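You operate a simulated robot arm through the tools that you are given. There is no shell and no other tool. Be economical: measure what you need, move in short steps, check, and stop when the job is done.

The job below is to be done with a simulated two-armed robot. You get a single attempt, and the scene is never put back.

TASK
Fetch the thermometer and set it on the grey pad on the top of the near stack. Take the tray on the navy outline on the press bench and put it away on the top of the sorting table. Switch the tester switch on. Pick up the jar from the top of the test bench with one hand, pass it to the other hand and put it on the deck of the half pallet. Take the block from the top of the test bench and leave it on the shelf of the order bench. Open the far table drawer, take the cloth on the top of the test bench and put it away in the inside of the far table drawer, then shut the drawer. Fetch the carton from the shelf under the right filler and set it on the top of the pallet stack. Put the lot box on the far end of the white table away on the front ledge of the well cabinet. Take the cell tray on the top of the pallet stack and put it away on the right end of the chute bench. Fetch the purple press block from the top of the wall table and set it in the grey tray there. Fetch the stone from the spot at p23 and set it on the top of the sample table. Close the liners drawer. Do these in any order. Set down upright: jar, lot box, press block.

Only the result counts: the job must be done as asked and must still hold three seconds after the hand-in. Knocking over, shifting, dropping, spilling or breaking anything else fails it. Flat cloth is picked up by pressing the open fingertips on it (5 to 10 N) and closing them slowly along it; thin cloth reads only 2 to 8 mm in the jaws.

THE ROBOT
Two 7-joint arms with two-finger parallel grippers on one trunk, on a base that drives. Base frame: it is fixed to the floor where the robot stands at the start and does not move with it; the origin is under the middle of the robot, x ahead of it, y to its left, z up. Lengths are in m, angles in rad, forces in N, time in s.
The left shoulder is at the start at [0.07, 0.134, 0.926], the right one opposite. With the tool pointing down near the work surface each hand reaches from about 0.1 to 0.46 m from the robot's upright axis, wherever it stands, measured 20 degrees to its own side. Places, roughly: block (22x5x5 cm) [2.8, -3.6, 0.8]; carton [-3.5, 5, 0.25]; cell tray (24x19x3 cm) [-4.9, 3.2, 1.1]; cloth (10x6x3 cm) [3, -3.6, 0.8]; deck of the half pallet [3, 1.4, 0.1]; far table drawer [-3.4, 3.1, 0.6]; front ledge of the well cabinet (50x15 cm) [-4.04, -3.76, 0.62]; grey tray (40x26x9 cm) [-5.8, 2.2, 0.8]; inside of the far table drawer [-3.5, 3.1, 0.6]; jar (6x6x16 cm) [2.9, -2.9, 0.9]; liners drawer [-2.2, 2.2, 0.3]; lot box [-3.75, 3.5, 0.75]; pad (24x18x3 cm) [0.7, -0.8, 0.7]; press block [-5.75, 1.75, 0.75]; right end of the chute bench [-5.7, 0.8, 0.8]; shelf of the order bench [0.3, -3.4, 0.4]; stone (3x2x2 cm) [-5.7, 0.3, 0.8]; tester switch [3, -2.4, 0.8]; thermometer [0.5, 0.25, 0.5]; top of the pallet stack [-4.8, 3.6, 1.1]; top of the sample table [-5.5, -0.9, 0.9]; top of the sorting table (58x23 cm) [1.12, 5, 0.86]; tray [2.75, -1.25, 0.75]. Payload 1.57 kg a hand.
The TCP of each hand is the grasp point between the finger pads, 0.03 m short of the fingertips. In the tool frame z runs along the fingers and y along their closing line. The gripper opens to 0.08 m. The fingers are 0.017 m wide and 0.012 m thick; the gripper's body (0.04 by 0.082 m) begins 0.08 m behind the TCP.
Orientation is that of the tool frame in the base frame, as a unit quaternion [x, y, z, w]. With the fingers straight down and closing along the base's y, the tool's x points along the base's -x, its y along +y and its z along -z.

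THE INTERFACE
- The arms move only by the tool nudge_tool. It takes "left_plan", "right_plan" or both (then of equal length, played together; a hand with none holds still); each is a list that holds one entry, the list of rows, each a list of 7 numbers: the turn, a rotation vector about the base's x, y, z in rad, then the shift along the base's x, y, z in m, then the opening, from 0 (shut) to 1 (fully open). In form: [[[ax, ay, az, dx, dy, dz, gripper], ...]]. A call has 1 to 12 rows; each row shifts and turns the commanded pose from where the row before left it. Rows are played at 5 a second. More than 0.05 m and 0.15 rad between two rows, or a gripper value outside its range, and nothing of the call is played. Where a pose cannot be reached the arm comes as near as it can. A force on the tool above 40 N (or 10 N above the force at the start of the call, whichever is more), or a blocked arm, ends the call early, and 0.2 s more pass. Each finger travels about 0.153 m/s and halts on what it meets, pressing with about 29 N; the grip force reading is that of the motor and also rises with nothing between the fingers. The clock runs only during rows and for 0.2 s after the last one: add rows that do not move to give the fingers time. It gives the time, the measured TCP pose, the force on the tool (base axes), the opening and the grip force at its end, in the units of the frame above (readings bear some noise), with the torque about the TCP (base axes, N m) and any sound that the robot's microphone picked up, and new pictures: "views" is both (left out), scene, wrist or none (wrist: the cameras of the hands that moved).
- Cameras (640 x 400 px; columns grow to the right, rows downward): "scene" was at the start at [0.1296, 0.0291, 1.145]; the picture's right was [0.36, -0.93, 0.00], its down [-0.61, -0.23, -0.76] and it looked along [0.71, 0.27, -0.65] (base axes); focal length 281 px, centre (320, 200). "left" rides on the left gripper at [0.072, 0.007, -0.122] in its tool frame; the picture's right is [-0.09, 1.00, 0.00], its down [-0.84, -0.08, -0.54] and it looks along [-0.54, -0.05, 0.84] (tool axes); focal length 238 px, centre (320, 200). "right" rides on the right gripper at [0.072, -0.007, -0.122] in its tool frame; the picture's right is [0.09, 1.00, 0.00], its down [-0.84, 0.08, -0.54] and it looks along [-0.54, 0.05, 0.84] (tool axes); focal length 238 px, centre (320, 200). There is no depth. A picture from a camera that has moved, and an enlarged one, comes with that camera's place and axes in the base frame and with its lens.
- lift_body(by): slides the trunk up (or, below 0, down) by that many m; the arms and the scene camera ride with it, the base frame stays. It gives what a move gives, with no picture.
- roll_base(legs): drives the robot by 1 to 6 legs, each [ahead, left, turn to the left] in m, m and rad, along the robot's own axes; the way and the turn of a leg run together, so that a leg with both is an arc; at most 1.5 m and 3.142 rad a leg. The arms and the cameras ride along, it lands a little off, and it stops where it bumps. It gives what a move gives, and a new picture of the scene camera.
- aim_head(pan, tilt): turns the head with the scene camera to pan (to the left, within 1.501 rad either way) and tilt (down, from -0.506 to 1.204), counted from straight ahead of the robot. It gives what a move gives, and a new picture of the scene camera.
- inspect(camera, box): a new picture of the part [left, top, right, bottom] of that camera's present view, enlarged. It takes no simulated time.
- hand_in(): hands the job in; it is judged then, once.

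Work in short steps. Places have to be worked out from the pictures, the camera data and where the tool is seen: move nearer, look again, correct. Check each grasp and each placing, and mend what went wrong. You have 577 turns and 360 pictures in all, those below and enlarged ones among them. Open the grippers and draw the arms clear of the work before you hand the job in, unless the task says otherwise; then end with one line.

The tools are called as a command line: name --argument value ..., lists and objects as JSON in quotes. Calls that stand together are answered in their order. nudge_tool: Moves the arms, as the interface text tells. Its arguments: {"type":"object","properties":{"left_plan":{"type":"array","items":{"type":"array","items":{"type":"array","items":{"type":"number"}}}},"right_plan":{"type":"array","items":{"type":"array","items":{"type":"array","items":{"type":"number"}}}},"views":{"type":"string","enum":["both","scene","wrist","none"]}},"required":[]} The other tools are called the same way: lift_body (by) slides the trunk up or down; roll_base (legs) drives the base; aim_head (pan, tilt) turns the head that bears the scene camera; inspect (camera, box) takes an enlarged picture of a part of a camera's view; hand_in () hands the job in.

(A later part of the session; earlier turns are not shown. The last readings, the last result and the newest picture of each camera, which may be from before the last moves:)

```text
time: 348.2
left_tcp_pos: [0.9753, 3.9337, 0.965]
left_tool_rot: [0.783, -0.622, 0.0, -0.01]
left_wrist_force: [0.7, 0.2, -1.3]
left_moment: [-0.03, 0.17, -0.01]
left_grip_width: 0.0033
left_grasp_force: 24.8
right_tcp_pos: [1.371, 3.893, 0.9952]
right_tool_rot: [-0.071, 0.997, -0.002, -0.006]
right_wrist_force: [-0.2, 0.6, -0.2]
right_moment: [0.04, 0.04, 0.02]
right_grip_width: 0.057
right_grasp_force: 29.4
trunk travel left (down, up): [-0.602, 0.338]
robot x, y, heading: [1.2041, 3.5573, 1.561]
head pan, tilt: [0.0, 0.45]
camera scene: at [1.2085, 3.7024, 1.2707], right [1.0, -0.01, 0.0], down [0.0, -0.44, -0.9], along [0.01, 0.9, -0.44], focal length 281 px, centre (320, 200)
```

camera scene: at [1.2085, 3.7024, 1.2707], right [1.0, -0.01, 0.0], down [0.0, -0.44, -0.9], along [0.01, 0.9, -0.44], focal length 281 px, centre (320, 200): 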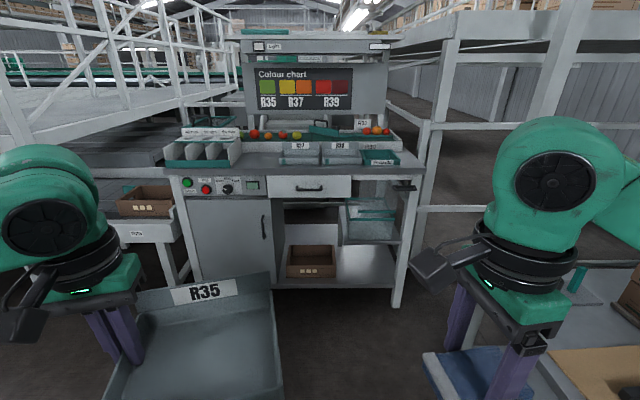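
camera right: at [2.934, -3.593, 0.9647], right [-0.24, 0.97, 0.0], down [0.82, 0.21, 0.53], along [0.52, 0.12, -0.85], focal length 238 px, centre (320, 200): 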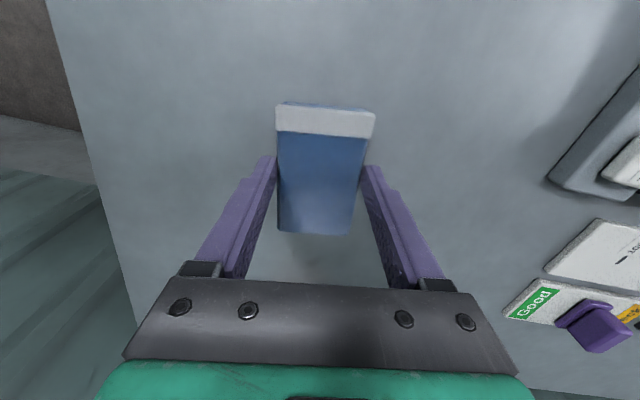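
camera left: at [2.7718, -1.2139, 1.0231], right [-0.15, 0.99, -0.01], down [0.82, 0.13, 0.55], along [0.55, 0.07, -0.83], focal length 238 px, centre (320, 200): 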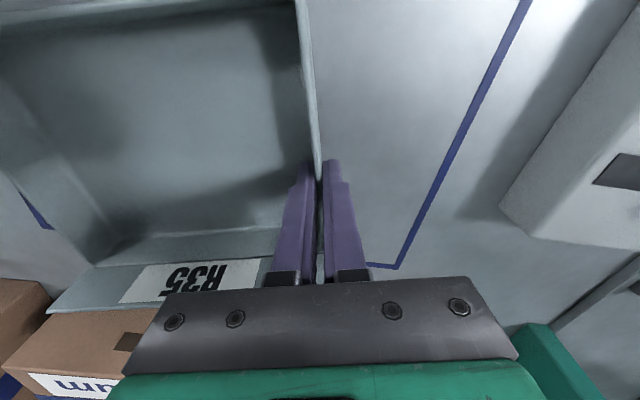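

The R37/R38 trays stand on the table with a free slot to their left — obviously for R35. I move closer to measure the slot.

roll_base --legs '[[0.55, 0.1, 0.01]]'

aim_head --pan 0.1 --tilt 0.7

inspect --camera "scene" --box '[160, 60, 480, 260]'

```text
time: 351.4
left_tcp_pos: [0.875, 4.4924, 0.9651]
left_tool_rot: [0.785, -0.619, -0.001, -0.01]
left_wrist_force: [-0.4, 0.7, -1.3]
left_moment: [-0.01, 0.16, 0.02]
left_grip_width: 0.0036
left_grasp_force: 24.3
right_tcp_pos: [1.2717, 4.4557, 0.993]
right_tool_rot: [-0.075, 0.997, -0.002, -0.006]
right_wrist_force: [-0.4, -0.4, -0.2]
right_moment: [0.01, 0.01, -0.01]
right_grip_width: 0.0568
right_grasp_force: 27.9
trunk travel left (down, up): [-0.602, 0.338]
robot x, y, heading: [1.1108, 4.1191, 1.57]
head pan, tilt: [0.0, 0.45]
camera scene: at [1.1103, 4.2634, 1.2707], right [1.0, 0.0, 0.0], down [0.0, -0.44, -0.9], along [0.0, 0.9, -0.44], focal length 281 px, centre (320, 200)
```

scene: 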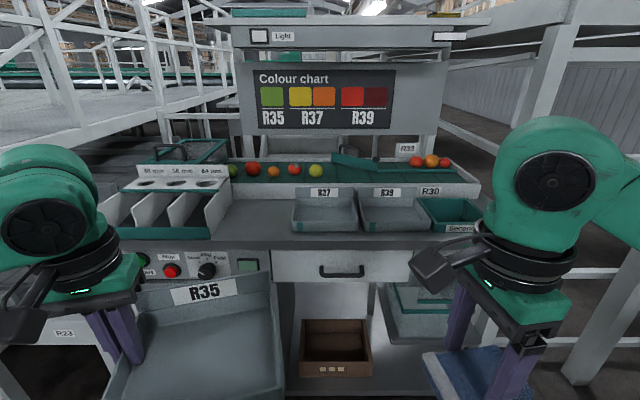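

```text
time: 352.2
left_tcp_pos: [0.8743, 4.4913, 0.9647]
left_tool_rot: [0.787, -0.617, -0.001, -0.009]
left_wrist_force: [0.2, -0.3, -2.0]
left_moment: [0.01, 0.14, 0.0]
left_grip_width: 0.0035
left_grasp_force: 23.8
right_tcp_pos: [1.2708, 4.4562, 0.9943]
right_tool_rot: [-0.075, 0.997, -0.002, -0.006]
right_wrist_force: [-1.3, -0.2, -0.4]
right_moment: [0.02, 0.0, 0.0]
right_grip_width: 0.057
right_grasp_force: 28.9
trunk travel left (down, up): [-0.602, 0.338]
robot x, y, heading: [1.1121, 4.1218, 1.568]
head pan, tilt: [0.099, 0.7]
camera scene: at [1.1019, 4.2562, 1.2486], right [1.0, 0.1, 0.0], down [0.06, -0.64, -0.77], along [-0.08, 0.76, -0.64], focal length 281 px, centre (320, 200)
```

scene: 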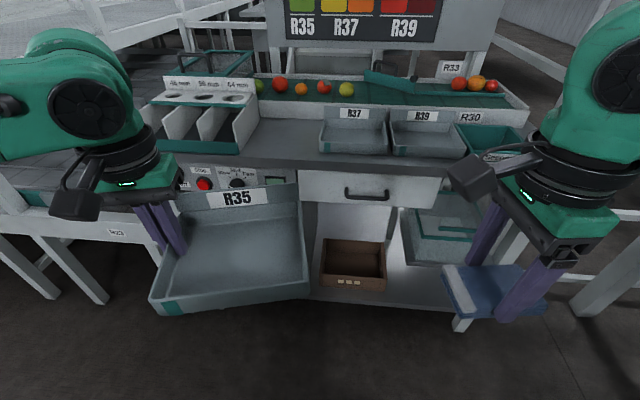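

```text
2.00 times, centred on (320, 160) of scene
camera zoom: at [1.1019, 4.2562, 1.2486], right [1.0, 0.1, 0.0], down [0.06, -0.64, -0.77], along [-0.08, 0.76, -0.64], focal length 562 px, centre (320, 280)
```

zoom: 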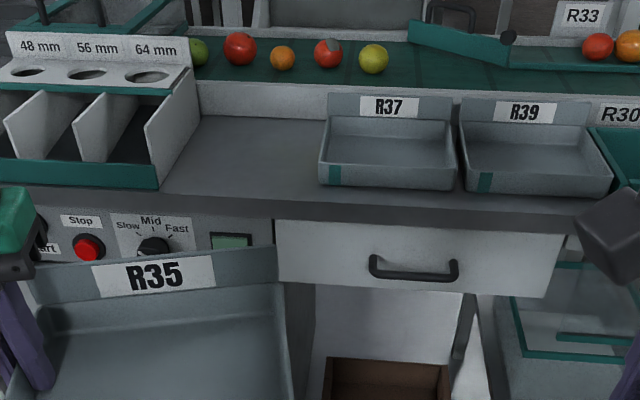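

Slot between the divider box (right side x≈0.818) and R37 (left side x≈1.03) is about 0.21 m wide; my tray is 0.172 wide. I square the tray up, raise it a bit, and roll forward to hover in front of the slot.

nudge_tool --left_plan '[[[0, 0, -0.12, 0, 0, 0.02, 0], [0, 0, -0.121, 0, 0, 0.02, 0], [0, 0, 0, 0, 0, 0, 0]]]' --views "none"

roll_base --legs '[[0.36, 0, 0]]'

inspect --camera "left" --box '[0, 0, 640, 400]'

```text
time: 353.0
left_tcp_pos: [0.8737, 4.4918, 1.0042]
left_tool_rot: [-0.705, 0.709, -0.001, 0.011]
left_wrist_force: [0.0, 0.3, -1.6]
left_moment: [0.02, 0.15, -0.02]
left_grip_width: 0.0034
left_grasp_force: 24.5
right_tcp_pos: [1.2712, 4.4555, 0.9942]
right_tool_rot: [-0.075, 0.997, -0.002, -0.006]
right_wrist_force: [0.2, 0.0, 1.0]
right_moment: [0.04, -0.03, -0.03]
right_grip_width: 0.0569
right_grasp_force: 29.1
trunk travel left (down, up): [-0.602, 0.338]
robot x, y, heading: [1.1067, 4.1222, 1.572]
head pan, tilt: [0.099, 0.7]
```

```text
time: 355.3
left_tcp_pos: [0.8707, 4.8492, 1.0058]
left_tool_rot: [0.709, -0.705, 0.0, -0.01]
left_wrist_force: [-0.4, 0.2, -2.2]
left_moment: [0.03, 0.14, -0.03]
left_grip_width: 0.0036
left_grasp_force: 24.2
right_tcp_pos: [1.2678, 4.8164, 0.9941]
right_tool_rot: [-0.08, 0.997, -0.002, -0.006]
right_wrist_force: [-0.7, 0.8, 0.8]
right_moment: [-0.01, 0.01, -0.02]
right_grip_width: 0.0569
right_grasp_force: 29.2
trunk travel left (down, up): [-0.602, 0.338]
robot x, y, heading: [1.1051, 4.4819, 1.582]
head pan, tilt: [0.099, 0.7]
camera scene: at [1.0994, 4.6143, 1.2486], right [0.99, 0.11, 0.0], down [0.07, -0.64, -0.76], along [-0.08, 0.76, -0.64], focal length 281 px, centre (320, 200)
```

scene: 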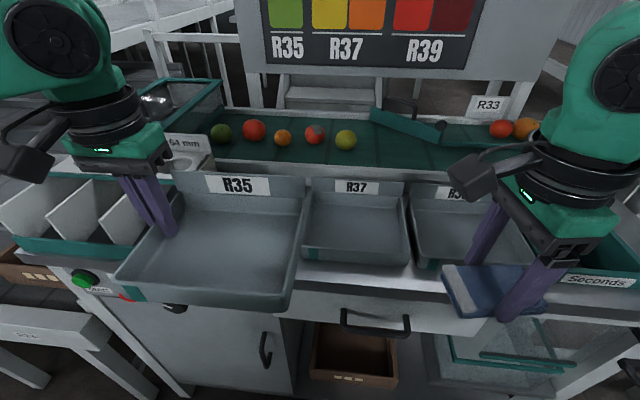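

```text
1.00 times, centred on (320, 200) of left (not enlarged: the box is as wide or as high as the picture)
camera zoom: at [0.8613, 4.7756, 1.1251], right [-1.0, 0.09, -0.01], down [0.06, 0.83, 0.56], along [0.06, 0.55, -0.83], focal length 238 px, centre (320, 200)
```

zoom: 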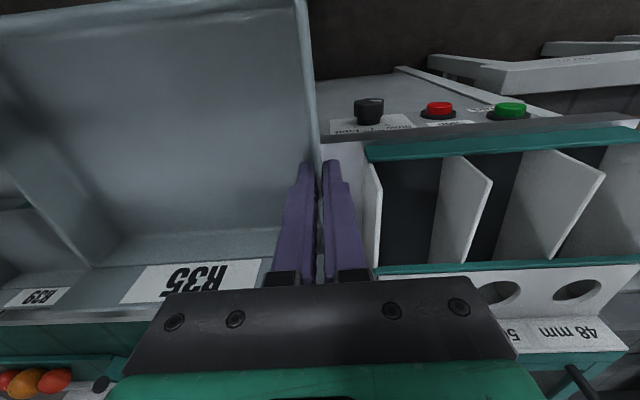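

From both cameras: divider's side at x≈0.828, R37's rim at x≈1.039. I put the held wall at x 0.853 and centre at y 5.0, still above everything.

nudge_tool --left_plan '[[[0, 0, -0.011, -0.004, 0.038, 0, 0], [0, 0, 0, -0.004, 0.038, 0, 0], [0, 0, 0, -0.005, 0.038, 0, 0], [0, 0, 0, -0.005, 0.037, 0, 0], [0, 0, 0, 0, 0, -0.02, 0], [0, 0, 0, 0, 0, 0, 0]]]' --views "both"

```text
time: 356.7
left_tcp_pos: [0.8528, 5.0, 0.9848]
left_tool_rot: [-0.705, 0.709, -0.001, 0.01]
left_wrist_force: [-0.2, 0.5, -1.3]
left_moment: [0.0, 0.14, -0.02]
left_grip_width: 0.0033
left_grasp_force: 24.4
right_tcp_pos: [1.2669, 4.8155, 0.9939]
right_tool_rot: [-0.079, 0.997, -0.002, -0.006]
right_wrist_force: [0.1, -0.3, -0.4]
right_moment: [0.0, 0.02, -0.01]
right_grip_width: 0.0571
right_grasp_force: 29.5
trunk travel left (down, up): [-0.602, 0.338]
robot x, y, heading: [1.1116, 4.4831, 1.579]
head pan, tilt: [0.099, 0.7]
camera scene: at [1.0998, 4.6146, 1.2485], right [0.99, 0.11, 0.0], down [0.07, -0.64, -0.76], along [-0.08, 0.76, -0.64], focal length 281 px, centre (320, 200)
camera left: at [0.8433, 4.9267, 1.1058], right [-0.99, 0.1, -0.01], down [0.07, 0.83, 0.56], along [0.07, 0.55, -0.83], focal length 238 px, centre (320, 200)
```

scene: 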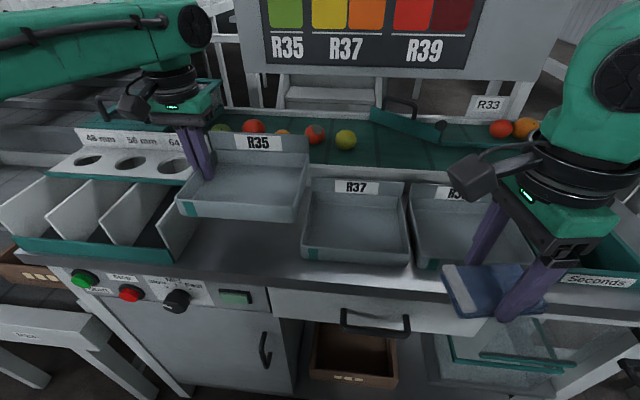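
left: 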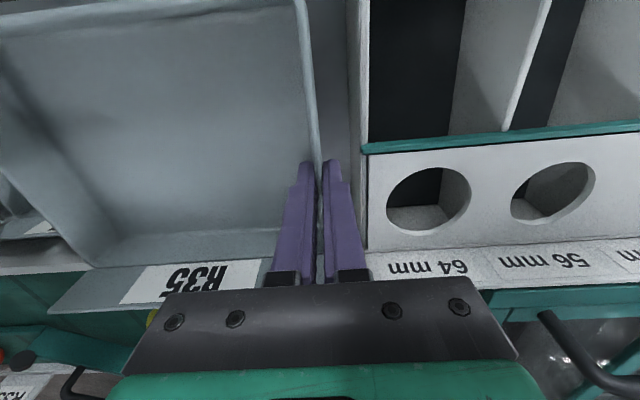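

Everything lines up: 12 mm between my outer finger and the divider, ~14 mm to R37. I lower in steps.

nudge_tool --left_plan '[[[0, 0, 0, 0, 0, -0.02, 0], [0, 0, 0, 0, 0, -0.02, 0], [0, 0, 0, 0, 0, -0.02, 0], [0, 0, 0, 0, 0, 0, 0]]]' --views "both"

```text
time: 357.7
left_tcp_pos: [0.8517, 4.998, 0.9244]
left_tool_rot: [-0.705, 0.709, -0.001, 0.011]
left_wrist_force: [0.2, 0.0, 0.9]
left_moment: [0.07, -0.24, -0.03]
left_grip_width: 0.0037
left_grasp_force: 24.1
right_tcp_pos: [1.2679, 4.8151, 0.9941]
right_tool_rot: [-0.08, 0.997, -0.002, -0.006]
right_wrist_force: [0.5, 0.2, -0.2]
right_moment: [0.0, -0.01, -0.03]
right_grip_width: 0.0572
right_grasp_force: 28.7
trunk travel left (down, up): [-0.602, 0.338]
robot x, y, heading: [1.1101, 4.4805, 1.577]
head pan, tilt: [0.099, 0.7]
camera scene: at [1.0995, 4.6142, 1.2486], right [0.99, 0.11, 0.0], down [0.07, -0.64, -0.76], along [-0.08, 0.76, -0.64], focal length 281 px, centre (320, 200)
camera left: at [0.8426, 4.9259, 1.0444], right [-1.0, 0.1, -0.01], down [0.07, 0.83, 0.56], along [0.07, 0.55, -0.83], focal length 238 px, centre (320, 200)
```

scene: 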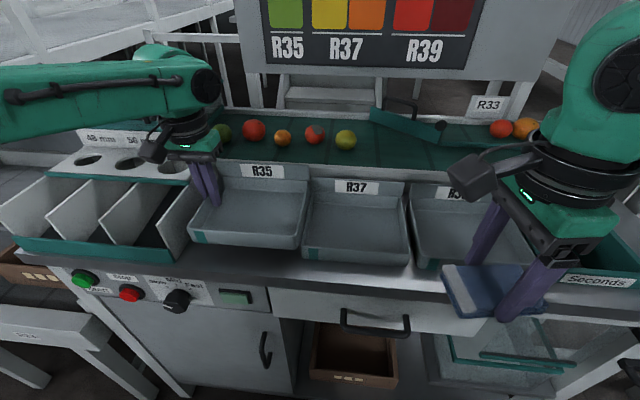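
left: 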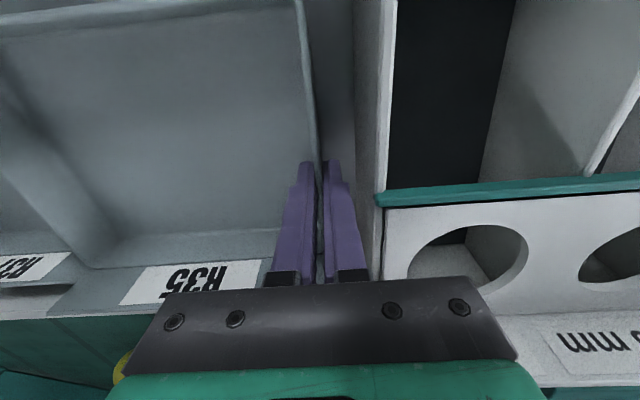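

A light contact has appeared on the tray's right side. I zoom in to see whether it's touching R37 or the table.

inspect --camera "scene" --box '[180, 150, 420, 280]'

```text
2.67 times, centred on (300, 215) of scene
camera zoom: at [1.0995, 4.6142, 1.2486], right [0.99, 0.11, 0.0], down [0.07, -0.64, -0.76], along [-0.08, 0.76, -0.64], focal length 749 px, centre (373, 160)
```

zoom: 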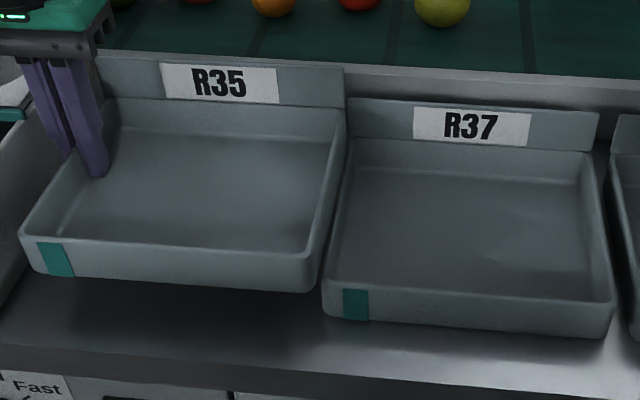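

The right side seems to rest on R37's rim. I raise a little, shift 6 mm left, and lower again.

nudge_tool --left_plan '[[[0, 0, 0, 0, 0, 0.012, 0], [0, 0, 0, -0.006, 0, 0, 0], [0, 0, 0, 0, 0, -0.015, 0], [0, 0, 0, 0, 0, -0.01, 0], [0, 0, 0, 0, 0, 0, 0]]]' --views "scene"

inspect --camera "scene" --box '[180, 150, 420, 280]'

```text
time: 358.9
left_tcp_pos: [0.8455, 5.0016, 0.9121]
left_tool_rot: [-0.705, 0.709, -0.001, 0.011]
left_wrist_force: [1.2, -0.4, -1.4]
left_moment: [0.04, 0.13, 0.01]
left_grip_width: 0.0032
left_grasp_force: 24.6
right_tcp_pos: [1.2677, 4.8153, 0.9945]
right_tool_rot: [-0.08, 0.997, -0.003, -0.006]
right_wrist_force: [0.4, -0.2, -0.4]
right_moment: [-0.02, 0.01, -0.05]
right_grip_width: 0.0567
right_grasp_force: 29.2
trunk travel left (down, up): [-0.602, 0.338]
robot x, y, heading: [1.1082, 4.4784, 1.582]
head pan, tilt: [0.099, 0.7]
camera scene: at [1.0994, 4.6146, 1.2485], right [0.99, 0.11, 0.0], down [0.07, -0.64, -0.76], along [-0.08, 0.76, -0.64], focal length 281 px, centre (320, 200)
```

scene: 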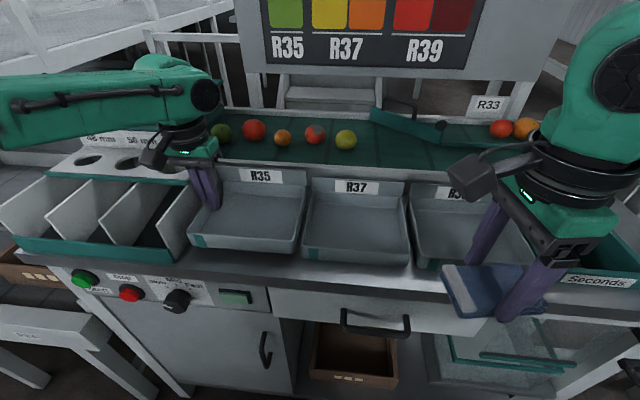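

```text
2.67 times, centred on (300, 215) of scene
camera zoom: at [1.0994, 4.6146, 1.2485], right [0.99, 0.11, 0.0], down [0.07, -0.64, -0.76], along [-0.08, 0.76, -0.64], focal length 749 px, centre (373, 160)
```

zoom: 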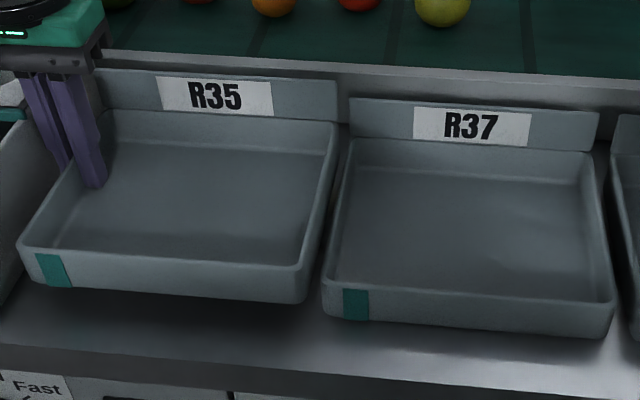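

Free again, with a clear gap to R37. I continue down until the table is felt.

nudge_tool --left_plan '[[[0, 0, 0, 0, 0, -0.007, 0], [0, 0, 0, 0, 0, -0.006, 0], [0, 0, 0, 0, 0, -0.004, 0], [0, 0, 0, 0, 0, -0.003, 0], [0, 0, 0, 0, 0, 0, 0]]]' --views "none"

```text
time: 360.1
left_tcp_pos: [0.8465, 4.9996, 0.8953]
left_tool_rot: [-0.705, 0.709, 0.002, 0.013]
left_wrist_force: [-1.9, 2.7, 11.8]
left_moment: [-0.63, 0.23, -0.08]
left_grip_width: 0.0035
left_grasp_force: 24.3
right_tcp_pos: [1.2675, 4.8149, 0.9949]
right_tool_rot: [-0.079, 0.997, -0.002, -0.007]
right_wrist_force: [0.7, 0.1, -0.8]
right_moment: [-0.03, 0.03, 0.02]
right_grip_width: 0.057
right_grasp_force: 29.1
trunk travel left (down, up): [-0.602, 0.338]
robot x, y, heading: [1.1064, 4.4849, 1.582]
head pan, tilt: [0.099, 0.7]
```

Table contact (12 N). I open the jaws just slightly, then lift straight out.

nudge_tool --left_plan '[[[0, 0, 0, 0, 0, 0.001, 0.1], [0, 0, 0, 0, 0, 0, 0.18], [0, 0, 0, 0, 0, 0, 0.18], [0, 0, 0, 0, 0, 0.02, 0.18], [0, 0, 0, 0, 0, 0.03, 0.18], [0, 0, 0, 0, 0, 0.04, 0.18], [0, 0, 0, 0, 0, 0.04, 0.5]]]' --views "scene"

inspect --camera "scene" --box '[160, 140, 420, 290]'

```text
time: 361.7
left_tcp_pos: [0.8472, 4.9978, 1.0241]
left_tool_rot: [-0.705, 0.709, -0.001, 0.01]
left_wrist_force: [0.8, -0.3, 0.6]
left_moment: [0.01, -0.02, -0.02]
left_grip_width: 0.04
left_grasp_force: 0.0
right_tcp_pos: [1.2678, 4.8144, 0.9939]
right_tool_rot: [-0.079, 0.997, -0.002, -0.007]
right_wrist_force: [0.8, -0.5, -1.2]
right_moment: [0.01, 0.05, 0.05]
right_grip_width: 0.0568
right_grasp_force: 28.8
trunk travel left (down, up): [-0.602, 0.338]
robot x, y, heading: [1.1096, 4.4797, 1.577]
head pan, tilt: [0.099, 0.7]
camera scene: at [1.1001, 4.6138, 1.2486], right [0.99, 0.11, 0.0], down [0.07, -0.64, -0.77], along [-0.08, 0.76, -0.64], focal length 281 px, centre (320, 200)
```

scene: 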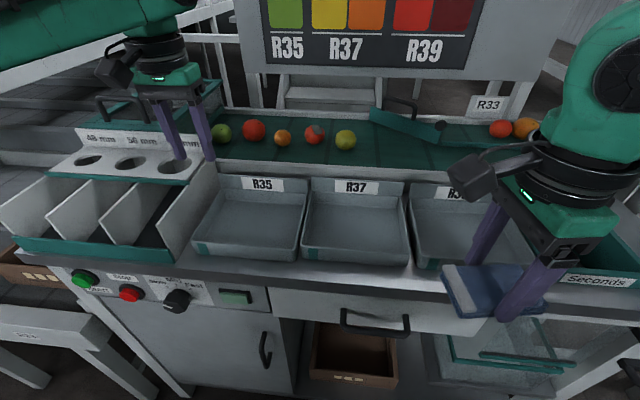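

```text
2.46 times, centred on (290, 215) of scene
camera zoom: at [1.1001, 4.6138, 1.2486], right [0.99, 0.11, 0.0], down [0.07, -0.64, -0.77], along [-0.08, 0.76, -0.64], focal length 692 px, centre (394, 163)
```

zoom: 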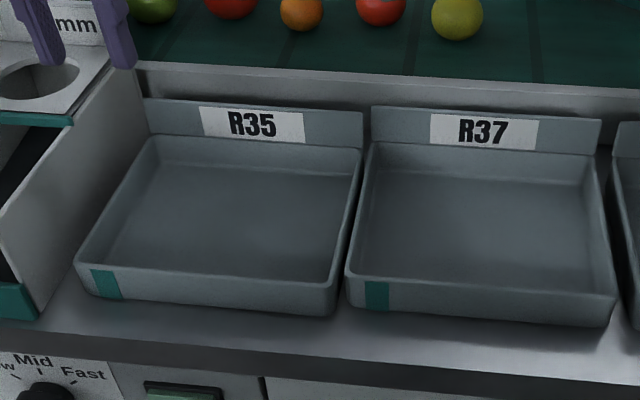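

R35 sits neatly beside R37. Next I head for the west side; I back off and look left to plan the route.

nudge_tool --left_plan '[[[0, 0, 0, 0, -0.04, 0.02, 1], [0, 0, 0, 0, -0.045, 0.0, 1], [0, 0, 0, 0, -0.045, 0, 1], [0, 0, 0, 0, -0.045, 0, 1]]]' --views "none"

roll_base --legs '[[-0.95, 0, 0], [0, 0, 1.571]]'

aim_head --pan 0.0 --tilt 0.35

```text
time: 362.7
left_tcp_pos: [0.8445, 4.8221, 1.0439]
left_tool_rot: [-0.705, 0.71, 0.0, 0.012]
left_wrist_force: [-0.9, 0.6, -0.2]
left_moment: [0.02, -0.03, 0.0]
left_grip_width: 0.08
left_grasp_force: 0.0
right_tcp_pos: [1.2675, 4.8127, 0.9953]
right_tool_rot: [-0.079, 0.997, -0.002, -0.006]
right_wrist_force: [0.3, -0.3, 0.3]
right_moment: [0.01, -0.01, -0.03]
right_grip_width: 0.057
right_grasp_force: 29.0
trunk travel left (down, up): [-0.602, 0.338]
robot x, y, heading: [1.1114, 4.4838, 1.574]
head pan, tilt: [0.099, 0.7]
```

```text
time: 371.5
left_tcp_pos: [0.7678, 3.2706, 1.0429]
left_tool_rot: [1.0, 0.0, -0.007, -0.008]
left_wrist_force: [-0.5, -0.1, -0.2]
left_moment: [-0.03, -0.01, 0.02]
left_grip_width: 0.08
left_grasp_force: 0.1
right_tcp_pos: [0.7764, 3.6919, 0.9942]
right_tool_rot: [0.763, -0.647, 0.006, 0.003]
right_wrist_force: [-0.4, 0.7, -0.8]
right_moment: [0.01, 0.01, 0.04]
right_grip_width: 0.0571
right_grasp_force: 29.2
trunk travel left (down, up): [-0.602, 0.338]
robot x, y, heading: [1.1066, 3.5359, -3.132]
head pan, tilt: [0.099, 0.7]
camera scene: at [0.9765, 3.5231, 1.2486], right [-0.11, 0.99, 0.0], down [0.64, 0.07, -0.76], along [-0.76, -0.09, -0.64], focal length 281 px, centre (320, 200)
```

scene: 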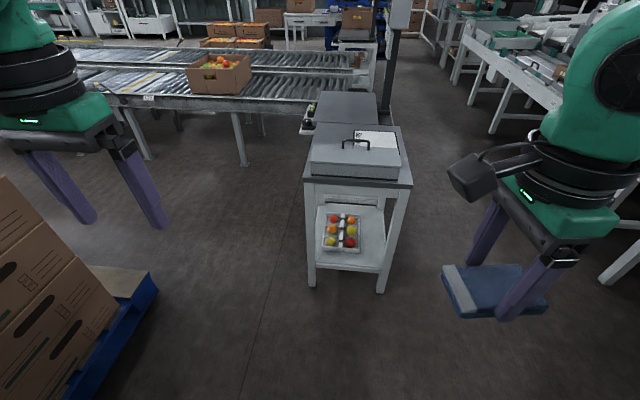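

```text
time: 372.3
left_tcp_pos: [0.7681, 3.2699, 1.0447]
left_tool_rot: [1.0, -0.001, -0.007, -0.008]
left_wrist_force: [-0.3, -0.7, 0.9]
left_moment: [-0.02, -0.02, 0.0]
left_grip_width: 0.08
left_grasp_force: 0.0
right_tcp_pos: [0.7749, 3.6915, 0.9943]
right_tool_rot: [0.763, -0.647, 0.006, 0.003]
right_wrist_force: [-0.3, -0.7, 0.8]
right_moment: [0.0, -0.04, -0.03]
right_grip_width: 0.057
right_grasp_force: 29.5
trunk travel left (down, up): [-0.602, 0.338]
robot x, y, heading: [1.1099, 3.533, -3.127]
head pan, tilt: [0.0, 0.351]
camera scene: at [0.9678, 3.5314, 1.2799], right [-0.01, 1.0, 0.0], down [0.34, 0.0, -0.94], along [-0.94, -0.01, -0.34], focal length 281 px, centre (320, 200)
```

scene: 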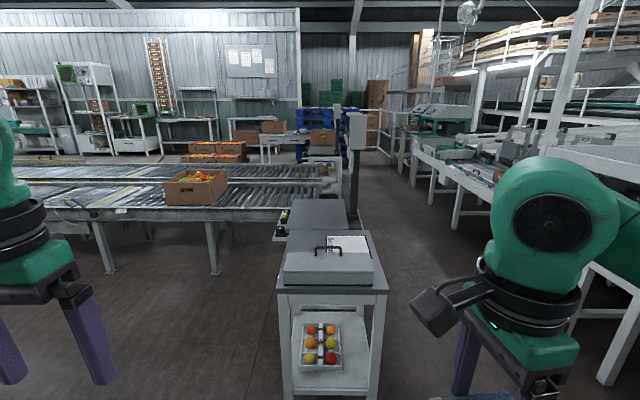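

There's a lane west between the cart (y<3.69) and the right-hand benches (y>~4.7). I shift to y≈4.15 and drive west in stages.

roll_base --legs '[[0, -0.62, -0.012], [1.4, 0, 0]]'

```text
time: 381.7
left_tcp_pos: [-0.5622, 3.9188, 1.0505]
left_tool_rot: [1.0, -0.012, -0.016, -0.006]
left_wrist_force: [-0.2, 1.1, -0.2]
left_moment: [0.01, -0.02, 0.03]
left_grip_width: 0.08
left_grasp_force: 0.0
right_tcp_pos: [-0.5458, 4.3393, 0.9958]
right_tool_rot: [0.754, -0.657, 0.002, 0.009]
right_wrist_force: [-0.1, 1.1, -0.1]
right_moment: [-0.01, 0.02, 0.01]
right_grip_width: 0.0568
right_grasp_force: 29.0
trunk travel left (down, up): [-0.602, 0.338]
robot x, y, heading: [-0.2234, 4.1677, 3.127]
head pan, tilt: [0.0, 0.351]
stopped in leg 2: the robot was blocked; the commanded pose is now the measured one
camera scene: at [-0.3535, 4.1757, 1.2817], right [0.01, 1.0, 0.0], down [0.33, -0.01, -0.94], along [-0.94, 0.01, -0.33], focal length 281 px, centre (320, 200)
```

scene: 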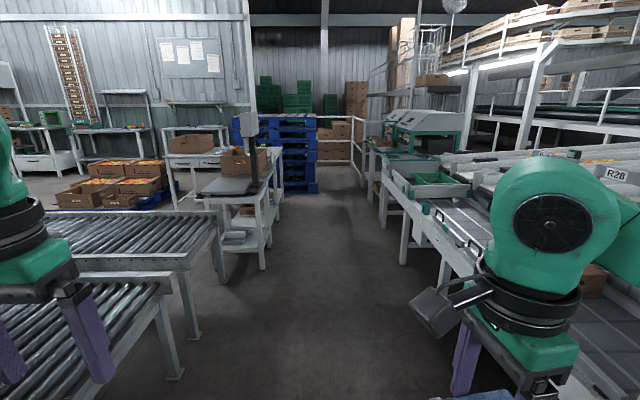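

Blocked again at x≈−0.22. I look to the left side to see what's touching.

aim_head --pan 1.3 --tilt 0.8

aim_head --pan -1.3 --tilt 0.8

```text
time: 383.2
left_tcp_pos: [-0.5619, 3.9186, 1.0513]
left_tool_rot: [1.0, -0.014, -0.015, -0.007]
left_wrist_force: [-0.7, 0.0, 1.0]
left_moment: [-0.05, -0.01, 0.03]
left_grip_width: 0.08
left_grasp_force: 0.1
right_tcp_pos: [-0.5439, 4.3399, 0.9982]
right_tool_rot: [0.753, -0.658, 0.004, 0.009]
right_wrist_force: [-0.6, -0.3, -1.0]
right_moment: [-0.01, 0.02, 0.0]
right_grip_width: 0.057
right_grasp_force: 29.0
trunk travel left (down, up): [-0.602, 0.338]
robot x, y, heading: [-0.2274, 4.1721, 3.125]
head pan, tilt: [1.3, 0.799]
camera scene: at [-0.2822, 4.0969, 1.2416], right [-0.96, 0.28, 0.01], down [0.19, 0.68, -0.7], along [-0.21, -0.67, -0.71], focal length 281 px, centre (320, 200)
```

scene: 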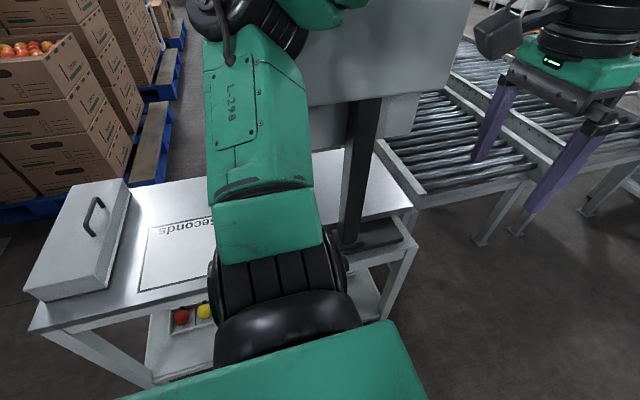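

```text
time: 385.5
left_tcp_pos: [-0.5619, 3.9185, 1.0511]
left_tool_rot: [1.0, -0.015, -0.016, -0.007]
left_wrist_force: [0.1, -0.5, -0.5]
left_moment: [-0.01, -0.02, -0.01]
left_grip_width: 0.0799
left_grasp_force: 0.1
right_tcp_pos: [-0.5433, 4.3394, 0.9994]
right_tool_rot: [0.754, -0.657, 0.003, 0.009]
right_wrist_force: [-0.6, 0.1, -0.8]
right_moment: [0.01, 0.02, 0.02]
right_grip_width: 0.0568
right_grasp_force: 29.3
trunk travel left (down, up): [-0.602, 0.338]
robot x, y, heading: [-0.2201, 4.1651, 3.123]
head pan, tilt: [-1.3, 0.799]
camera scene: at [-0.2802, 4.2525, 1.2408], right [0.97, 0.25, -0.01], down [0.17, -0.7, -0.7], along [-0.19, 0.67, -0.72], focal length 281 px, centre (320, 200)
```

scene: 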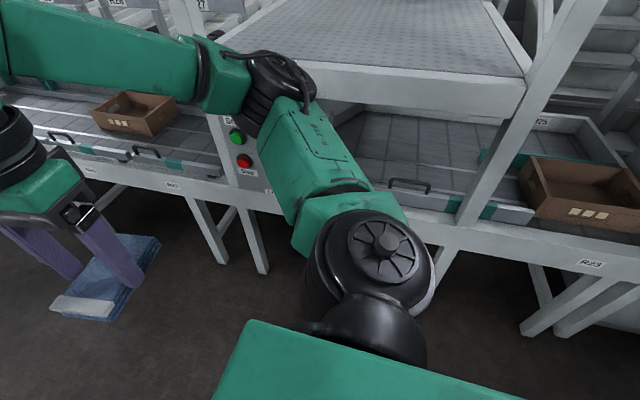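

My left upper arm touches the weigh-display panel on the cart's post. I ease away to the right, then tuck both elbows in by extending the hands forward and inward.

roll_base --legs '[[0.0, -0.05, 0]]'

nudge_tool --left_plan '[[[0, 0, 0, -0.02, 0.025, 0, 1], [0, 0, 0, -0.02, 0.025, 0, 1], [0, 0, 0, -0.02, 0.025, 0, 1], [0, 0, 0, -0.02, 0.025, 0, 1], [0, 0, 0, -0.02, 0.025, 0, 1], [0, 0, 0, -0.02, 0.02, 0, 1]]]' --right_plan '[[[0, 0, 0, -0.022, -0.012, 0, 0], [0, 0, 0, -0.022, -0.012, 0, 0], [0, 0, 0, -0.022, -0.012, 0, 0], [0, 0, 0, -0.022, -0.012, 0, 0], [0, 0, 0, -0.022, -0.012, 0, 0], [0, 0, 0, -0.022, -0.01, 0, 0]]]' --views "none"

aim_head --pan 1.1 --tilt 0.6

```text
time: 386.4
left_tcp_pos: [-0.5769, 3.9637, 1.0437]
left_tool_rot: [1.0, -0.014, -0.008, -0.009]
left_wrist_force: [0.0, -0.2, 0.2]
left_moment: [0.0, 0.03, 0.01]
left_grip_width: 0.0803
left_grasp_force: 0.0
right_tcp_pos: [-0.5561, 4.384, 0.9938]
right_tool_rot: [0.753, -0.658, 0.007, 0.002]
right_wrist_force: [1.2, -0.3, 0.1]
right_moment: [0.0, -0.03, 0.0]
right_grip_width: 0.0569
right_grasp_force: 29.1
trunk travel left (down, up): [-0.602, 0.338]
robot x, y, heading: [-0.2255, 4.221, 3.124]
head pan, tilt: [-1.3, 0.799]
camera scene: at [-0.2967, 4.2951, 1.2403], right [0.97, 0.25, 0.0], down [0.18, -0.69, -0.7], along [-0.17, 0.68, -0.72], focal length 281 px, centre (320, 200)
```

scene: 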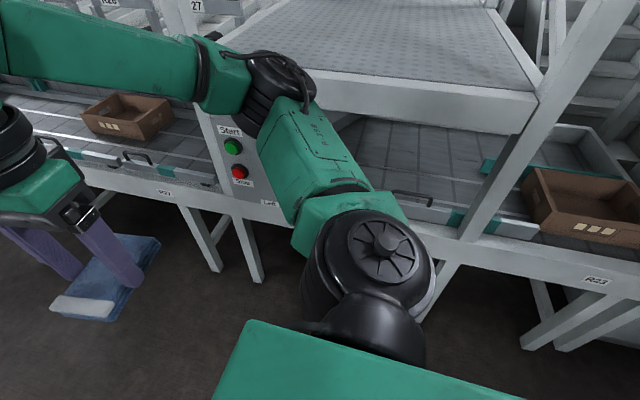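

```text
time: 387.8
left_tcp_pos: [-0.6948, 4.1068, 1.042]
left_tool_rot: [1.0, -0.012, -0.008, -0.009]
left_wrist_force: [-0.6, -0.3, -0.6]
left_moment: [-0.01, -0.03, 0.01]
left_grip_width: 0.0801
left_grasp_force: 0.2
left hand out of reach, approached as far as the arm can: row 6
right_tcp_pos: [-0.6903, 4.3171, 0.993]
right_tool_rot: [0.754, -0.657, 0.007, 0.002]
right_wrist_force: [-0.5, -0.5, -0.4]
right_moment: [-0.02, -0.04, 0.01]
right_grip_width: 0.057
right_grasp_force: 29.2
trunk travel left (down, up): [-0.602, 0.338]
robot x, y, heading: [-0.2255, 4.2216, 3.137]
head pan, tilt: [-1.3, 0.799]
```

```text
time: 390.0
left_tcp_pos: [-0.6923, 4.1085, 1.0439]
left_tool_rot: [1.0, -0.015, -0.008, -0.01]
left_wrist_force: [-0.2, -0.1, 0.2]
left_moment: [0.02, 0.0, 0.06]
left_grip_width: 0.0798
left_grasp_force: 0.2
right_tcp_pos: [-0.6876, 4.3165, 0.9934]
right_tool_rot: [0.754, -0.657, 0.006, 0.003]
right_wrist_force: [-0.3, -0.6, -0.6]
right_moment: [-0.03, 0.02, -0.02]
right_grip_width: 0.0569
right_grasp_force: 29.3
trunk travel left (down, up): [-0.602, 0.338]
robot x, y, heading: [-0.2231, 4.2184, 3.126]
head pan, tilt: [1.1, 0.6]
camera scene: at [-0.3159, 4.1411, 1.2572], right [-0.88, 0.47, 0.0], down [0.26, 0.5, -0.82], along [-0.39, -0.73, -0.57], focal length 281 px, centre (320, 200)
```

scene: 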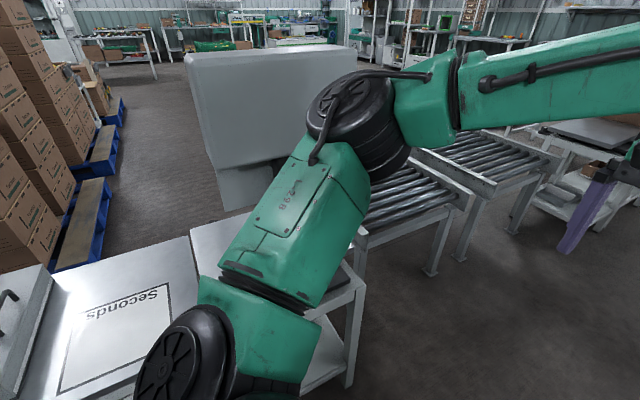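

The panel is now well clear of the arm. I continue west in steps.

roll_base --legs '[[0.6, -0.02, 0.012], [0.7, 0, 0]]'

aim_head --pan 0.0 --tilt 0.35

```text
time: 396.7
left_tcp_pos: [-1.9609, 4.1316, 1.0436]
left_tool_rot: [1.0, -0.01, -0.009, -0.009]
left_wrist_force: [-0.3, -0.3, -0.8]
left_moment: [0.0, 0.01, -0.01]
left_grip_width: 0.0798
left_grasp_force: 0.1
right_tcp_pos: [-1.9576, 4.3417, 0.9941]
right_tool_rot: [0.757, -0.654, 0.006, 0.003]
right_wrist_force: [0.0, 0.2, -0.7]
right_moment: [0.04, 0.02, -0.04]
right_grip_width: 0.0569
right_grasp_force: 28.7
trunk travel left (down, up): [-0.602, 0.338]
robot x, y, heading: [-1.4959, 4.248, 3.135]
head pan, tilt: [1.1, 0.6]
camera scene: at [-1.5852, 4.1685, 1.2572], right [-0.89, 0.46, 0.0], down [0.26, 0.5, -0.83], along [-0.38, -0.73, -0.56], focal length 281 px, centre (320, 200)
```

scene: 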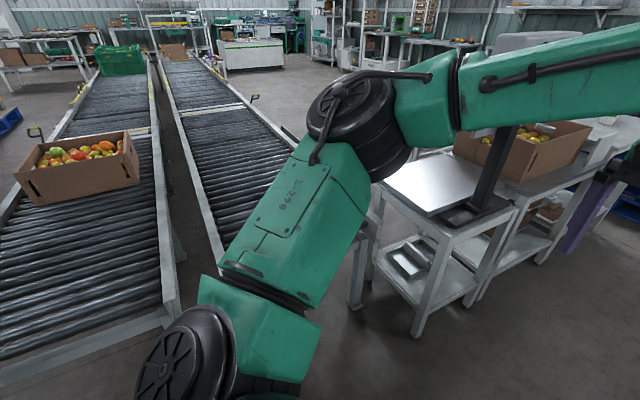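

```text
time: 398.1
left_tcp_pos: [-1.9608, 4.1327, 1.0435]
left_tool_rot: [1.0, -0.01, -0.008, -0.01]
left_wrist_force: [-0.7, 0.0, 0.2]
left_moment: [0.02, -0.05, -0.06]
left_grip_width: 0.0803
left_grasp_force: 0.0
right_tcp_pos: [-1.958, 4.3404, 0.9945]
right_tool_rot: [0.756, -0.655, 0.005, 0.003]
right_wrist_force: [0.3, -0.3, 0.6]
right_moment: [-0.03, -0.04, -0.04]
right_grip_width: 0.0566
right_grasp_force: 29.5
trunk travel left (down, up): [-0.602, 0.338]
robot x, y, heading: [-1.4966, 4.2474, 3.132]
head pan, tilt: [0.0, 0.351]
camera scene: at [-1.6378, 4.2476, 1.2799], right [0.01, 1.0, 0.0], down [0.34, 0.0, -0.94], along [-0.94, 0.01, -0.34], focal length 281 px, centre (320, 200)
```

scene: 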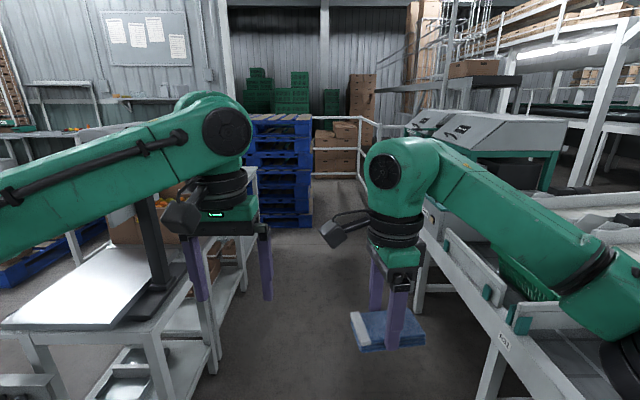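

I carry on west, bearing slightly right of the scale's post, then look left for the far table.

roll_base --legs '[[0.6, -0.03, 0], [0.6, 0, 0]]'

aim_head --pan 0.8 --tilt 0.5

```text
time: 404.4
left_tcp_pos: [-3.1381, 4.1517, 1.0442]
left_tool_rot: [1.0, 0.001, -0.009, -0.009]
left_wrist_force: [0.1, -0.6, -0.8]
left_moment: [0.02, -0.05, 0.03]
left_grip_width: 0.08
left_grasp_force: 0.1
right_tcp_pos: [-3.1399, 4.3616, 0.9927]
right_tool_rot: [0.763, -0.646, 0.006, 0.002]
right_wrist_force: [-0.4, -0.9, 0.4]
right_moment: [-0.01, -0.03, -0.02]
right_grip_width: 0.057
right_grasp_force: 29.1
trunk travel left (down, up): [-0.602, 0.338]
robot x, y, heading: [-2.6717, 4.2785, -3.129]
head pan, tilt: [0.0, 0.351]
camera scene: at [-2.8175, 4.274, 1.28], right [-0.01, 1.0, 0.0], down [0.34, 0.0, -0.94], along [-0.94, -0.01, -0.34], focal length 281 px, centre (320, 200)
```

scene: 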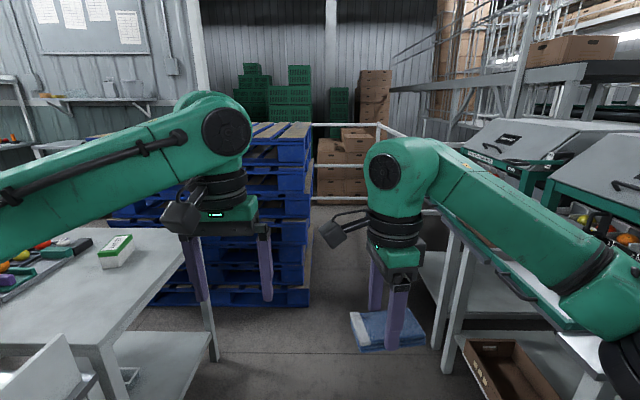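

```text
time: 405.5
left_tcp_pos: [-3.138, 4.1509, 1.0435]
left_tool_rot: [1.0, 0.001, -0.008, -0.009]
left_wrist_force: [0.3, -0.5, 0.3]
left_moment: [-0.01, 0.03, 0.0]
left_grip_width: 0.0803
left_grasp_force: 0.0
right_tcp_pos: [-3.1408, 4.3618, 0.9935]
right_tool_rot: [0.763, -0.646, 0.006, 0.002]
right_wrist_force: [1.6, 0.0, -0.4]
right_moment: [0.0, 0.0, -0.01]
right_grip_width: 0.0568
right_grasp_force: 29.1
trunk travel left (down, up): [-0.602, 0.338]
robot x, y, heading: [-2.6731, 4.2795, -3.134]
head pan, tilt: [0.799, 0.499]
camera scene: at [-2.7872, 4.2092, 1.2663], right [-0.73, 0.69, 0.0], down [0.33, 0.35, -0.88], along [-0.6, -0.64, -0.48], focal length 281 px, centre (320, 200)
```

scene: 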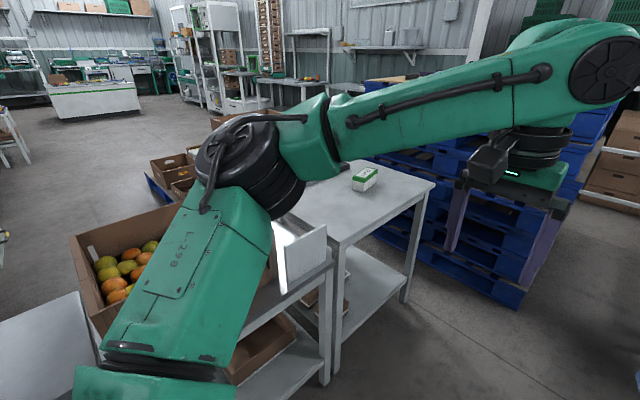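

The white table with the lot box (small white-green box) is ahead-left; the drawer should be on its east side. I look more to the left to see that side.

aim_head --pan 1.3 --tilt 0.5

roll_base --legs '[[0.6, -0.02, 0]]'

```text
time: 406.4
left_tcp_pos: [-3.1391, 4.1518, 1.0433]
left_tool_rot: [1.0, 0.0, -0.009, -0.009]
left_wrist_force: [0.0, -0.3, 0.7]
left_moment: [0.03, 0.01, -0.01]
left_grip_width: 0.0799
left_grasp_force: 0.1
right_tcp_pos: [-3.1398, 4.3606, 0.9942]
right_tool_rot: [0.763, -0.646, 0.007, 0.003]
right_wrist_force: [0.2, 0.3, -0.2]
right_moment: [-0.02, 0.02, -0.01]
right_grip_width: 0.057
right_grasp_force: 29.1
trunk travel left (down, up): [-0.602, 0.338]
robot x, y, heading: [-2.6744, 4.2771, -3.125]
head pan, tilt: [1.3, 0.499]
camera scene: at [-2.7477, 4.1873, 1.2663], right [-0.97, 0.25, 0.0], down [0.12, 0.46, -0.88], along [-0.22, -0.85, -0.48], focal length 281 px, centre (320, 200)
```

scene: 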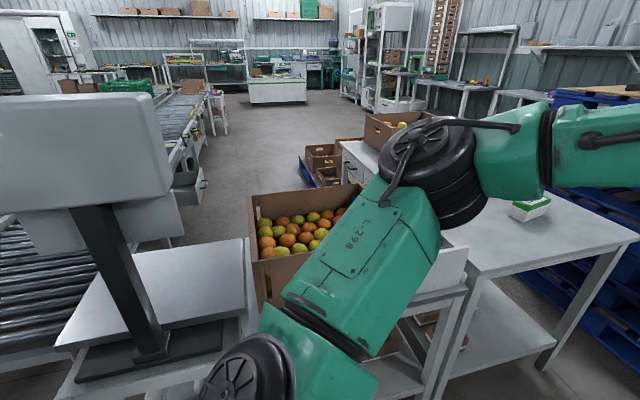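

```text
time: 409.8
left_tcp_pos: [-3.7375, 4.1683, 1.044]
left_tool_rot: [1.0, -0.002, -0.009, -0.01]
left_wrist_force: [0.0, 0.8, 0.3]
left_moment: [-0.02, 0.0, 0.04]
left_grip_width: 0.08
left_grasp_force: 0.2
right_tcp_pos: [-3.7385, 4.3776, 0.9934]
right_tool_rot: [0.761, -0.648, 0.006, 0.004]
right_wrist_force: [-0.5, -0.4, -0.3]
right_moment: [-0.02, -0.03, 0.01]
right_grip_width: 0.057
right_grasp_force: 29.3
trunk travel left (down, up): [-0.602, 0.338]
robot x, y, heading: [-3.2749, 4.2914, -3.128]
head pan, tilt: [1.3, 0.499]
camera scene: at [-3.346, 4.2009, 1.2663], right [-0.97, 0.26, 0.0], down [0.12, 0.46, -0.88], along [-0.23, -0.85, -0.48], focal length 281 px, centre (320, 200)
```

scene: 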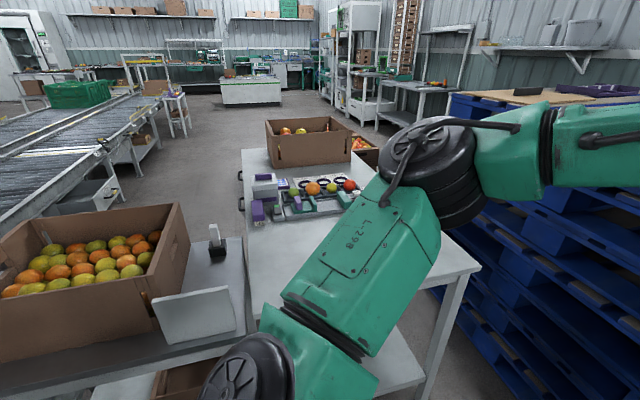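

The drawers' handles are on the table's east side, reachable only from the aisle south of here; the carton, pallet stack and lot box are reachable from this lane. I draw the hands in and turn right to look at the carton under the filler.

nudge_tool --left_plan '[[[0, 0, 0, 0.04, -0.02, 0, 1], [0, 0, 0, 0.04, -0.02, 0, 1], [0, 0, 0, 0.04, -0.02, 0, 1], [0, 0, 0, 0.03, 0, 0, 1]]]' --right_plan '[[[0, 0, 0, 0.04, 0.015, 0, 0], [0, 0, 0, 0.04, 0.015, 0, 0], [0, 0, 0, 0.04, 0.015, 0, 0], [0, 0, 0, 0.03, 0, 0, 0]]]' --views "none"

aim_head --pan -1.3 --tilt 0.75

```text
time: 410.8
left_tcp_pos: [-3.5843, 4.1061, 1.0424]
left_tool_rot: [1.0, -0.001, -0.009, -0.01]
left_wrist_force: [0.0, -0.1, -0.6]
left_moment: [-0.01, 0.03, 0.0]
left_grip_width: 0.0798
left_grasp_force: 0.1
right_tcp_pos: [-3.5861, 4.4202, 0.9975]
right_tool_rot: [0.761, -0.648, 0.005, 0.003]
right_wrist_force: [0.1, 0.7, -0.5]
right_moment: [0.06, 0.02, -0.02]
right_grip_width: 0.0566
right_grasp_force: 28.9
trunk travel left (down, up): [-0.602, 0.338]
robot x, y, heading: [-3.2737, 4.2923, -3.135]
head pan, tilt: [1.3, 0.499]
```

```text
time: 413.1
left_tcp_pos: [-3.5879, 4.1056, 1.0425]
left_tool_rot: [1.0, -0.001, -0.008, -0.01]
left_wrist_force: [-1.0, 0.7, -0.3]
left_moment: [0.01, 0.0, -0.03]
left_grip_width: 0.0798
left_grasp_force: 0.1
right_tcp_pos: [-3.5887, 4.4219, 0.9953]
right_tool_rot: [0.762, -0.648, 0.007, 0.003]
right_wrist_force: [-0.2, 0.7, -0.4]
right_moment: [0.01, -0.01, 0.0]
right_grip_width: 0.0568
right_grasp_force: 29.2
trunk travel left (down, up): [-0.602, 0.338]
robot x, y, heading: [-3.2744, 4.2883, -3.13]
head pan, tilt: [-1.3, 0.75]
camera scene: at [-3.3455, 4.3684, 1.2443], right [0.96, 0.28, 0.0], down [0.19, -0.66, -0.73], along [-0.2, 0.7, -0.68], focal length 281 px, centre (320, 200)
```

scene: 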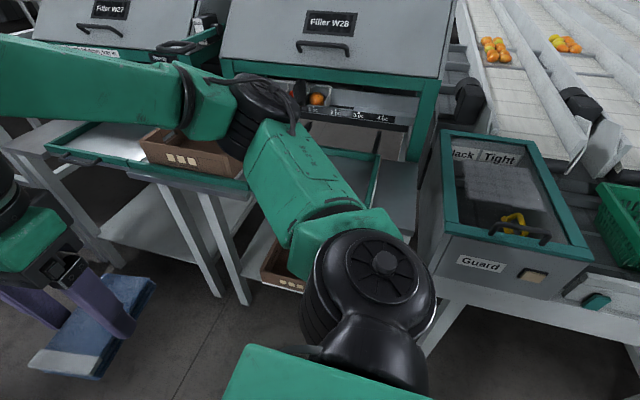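

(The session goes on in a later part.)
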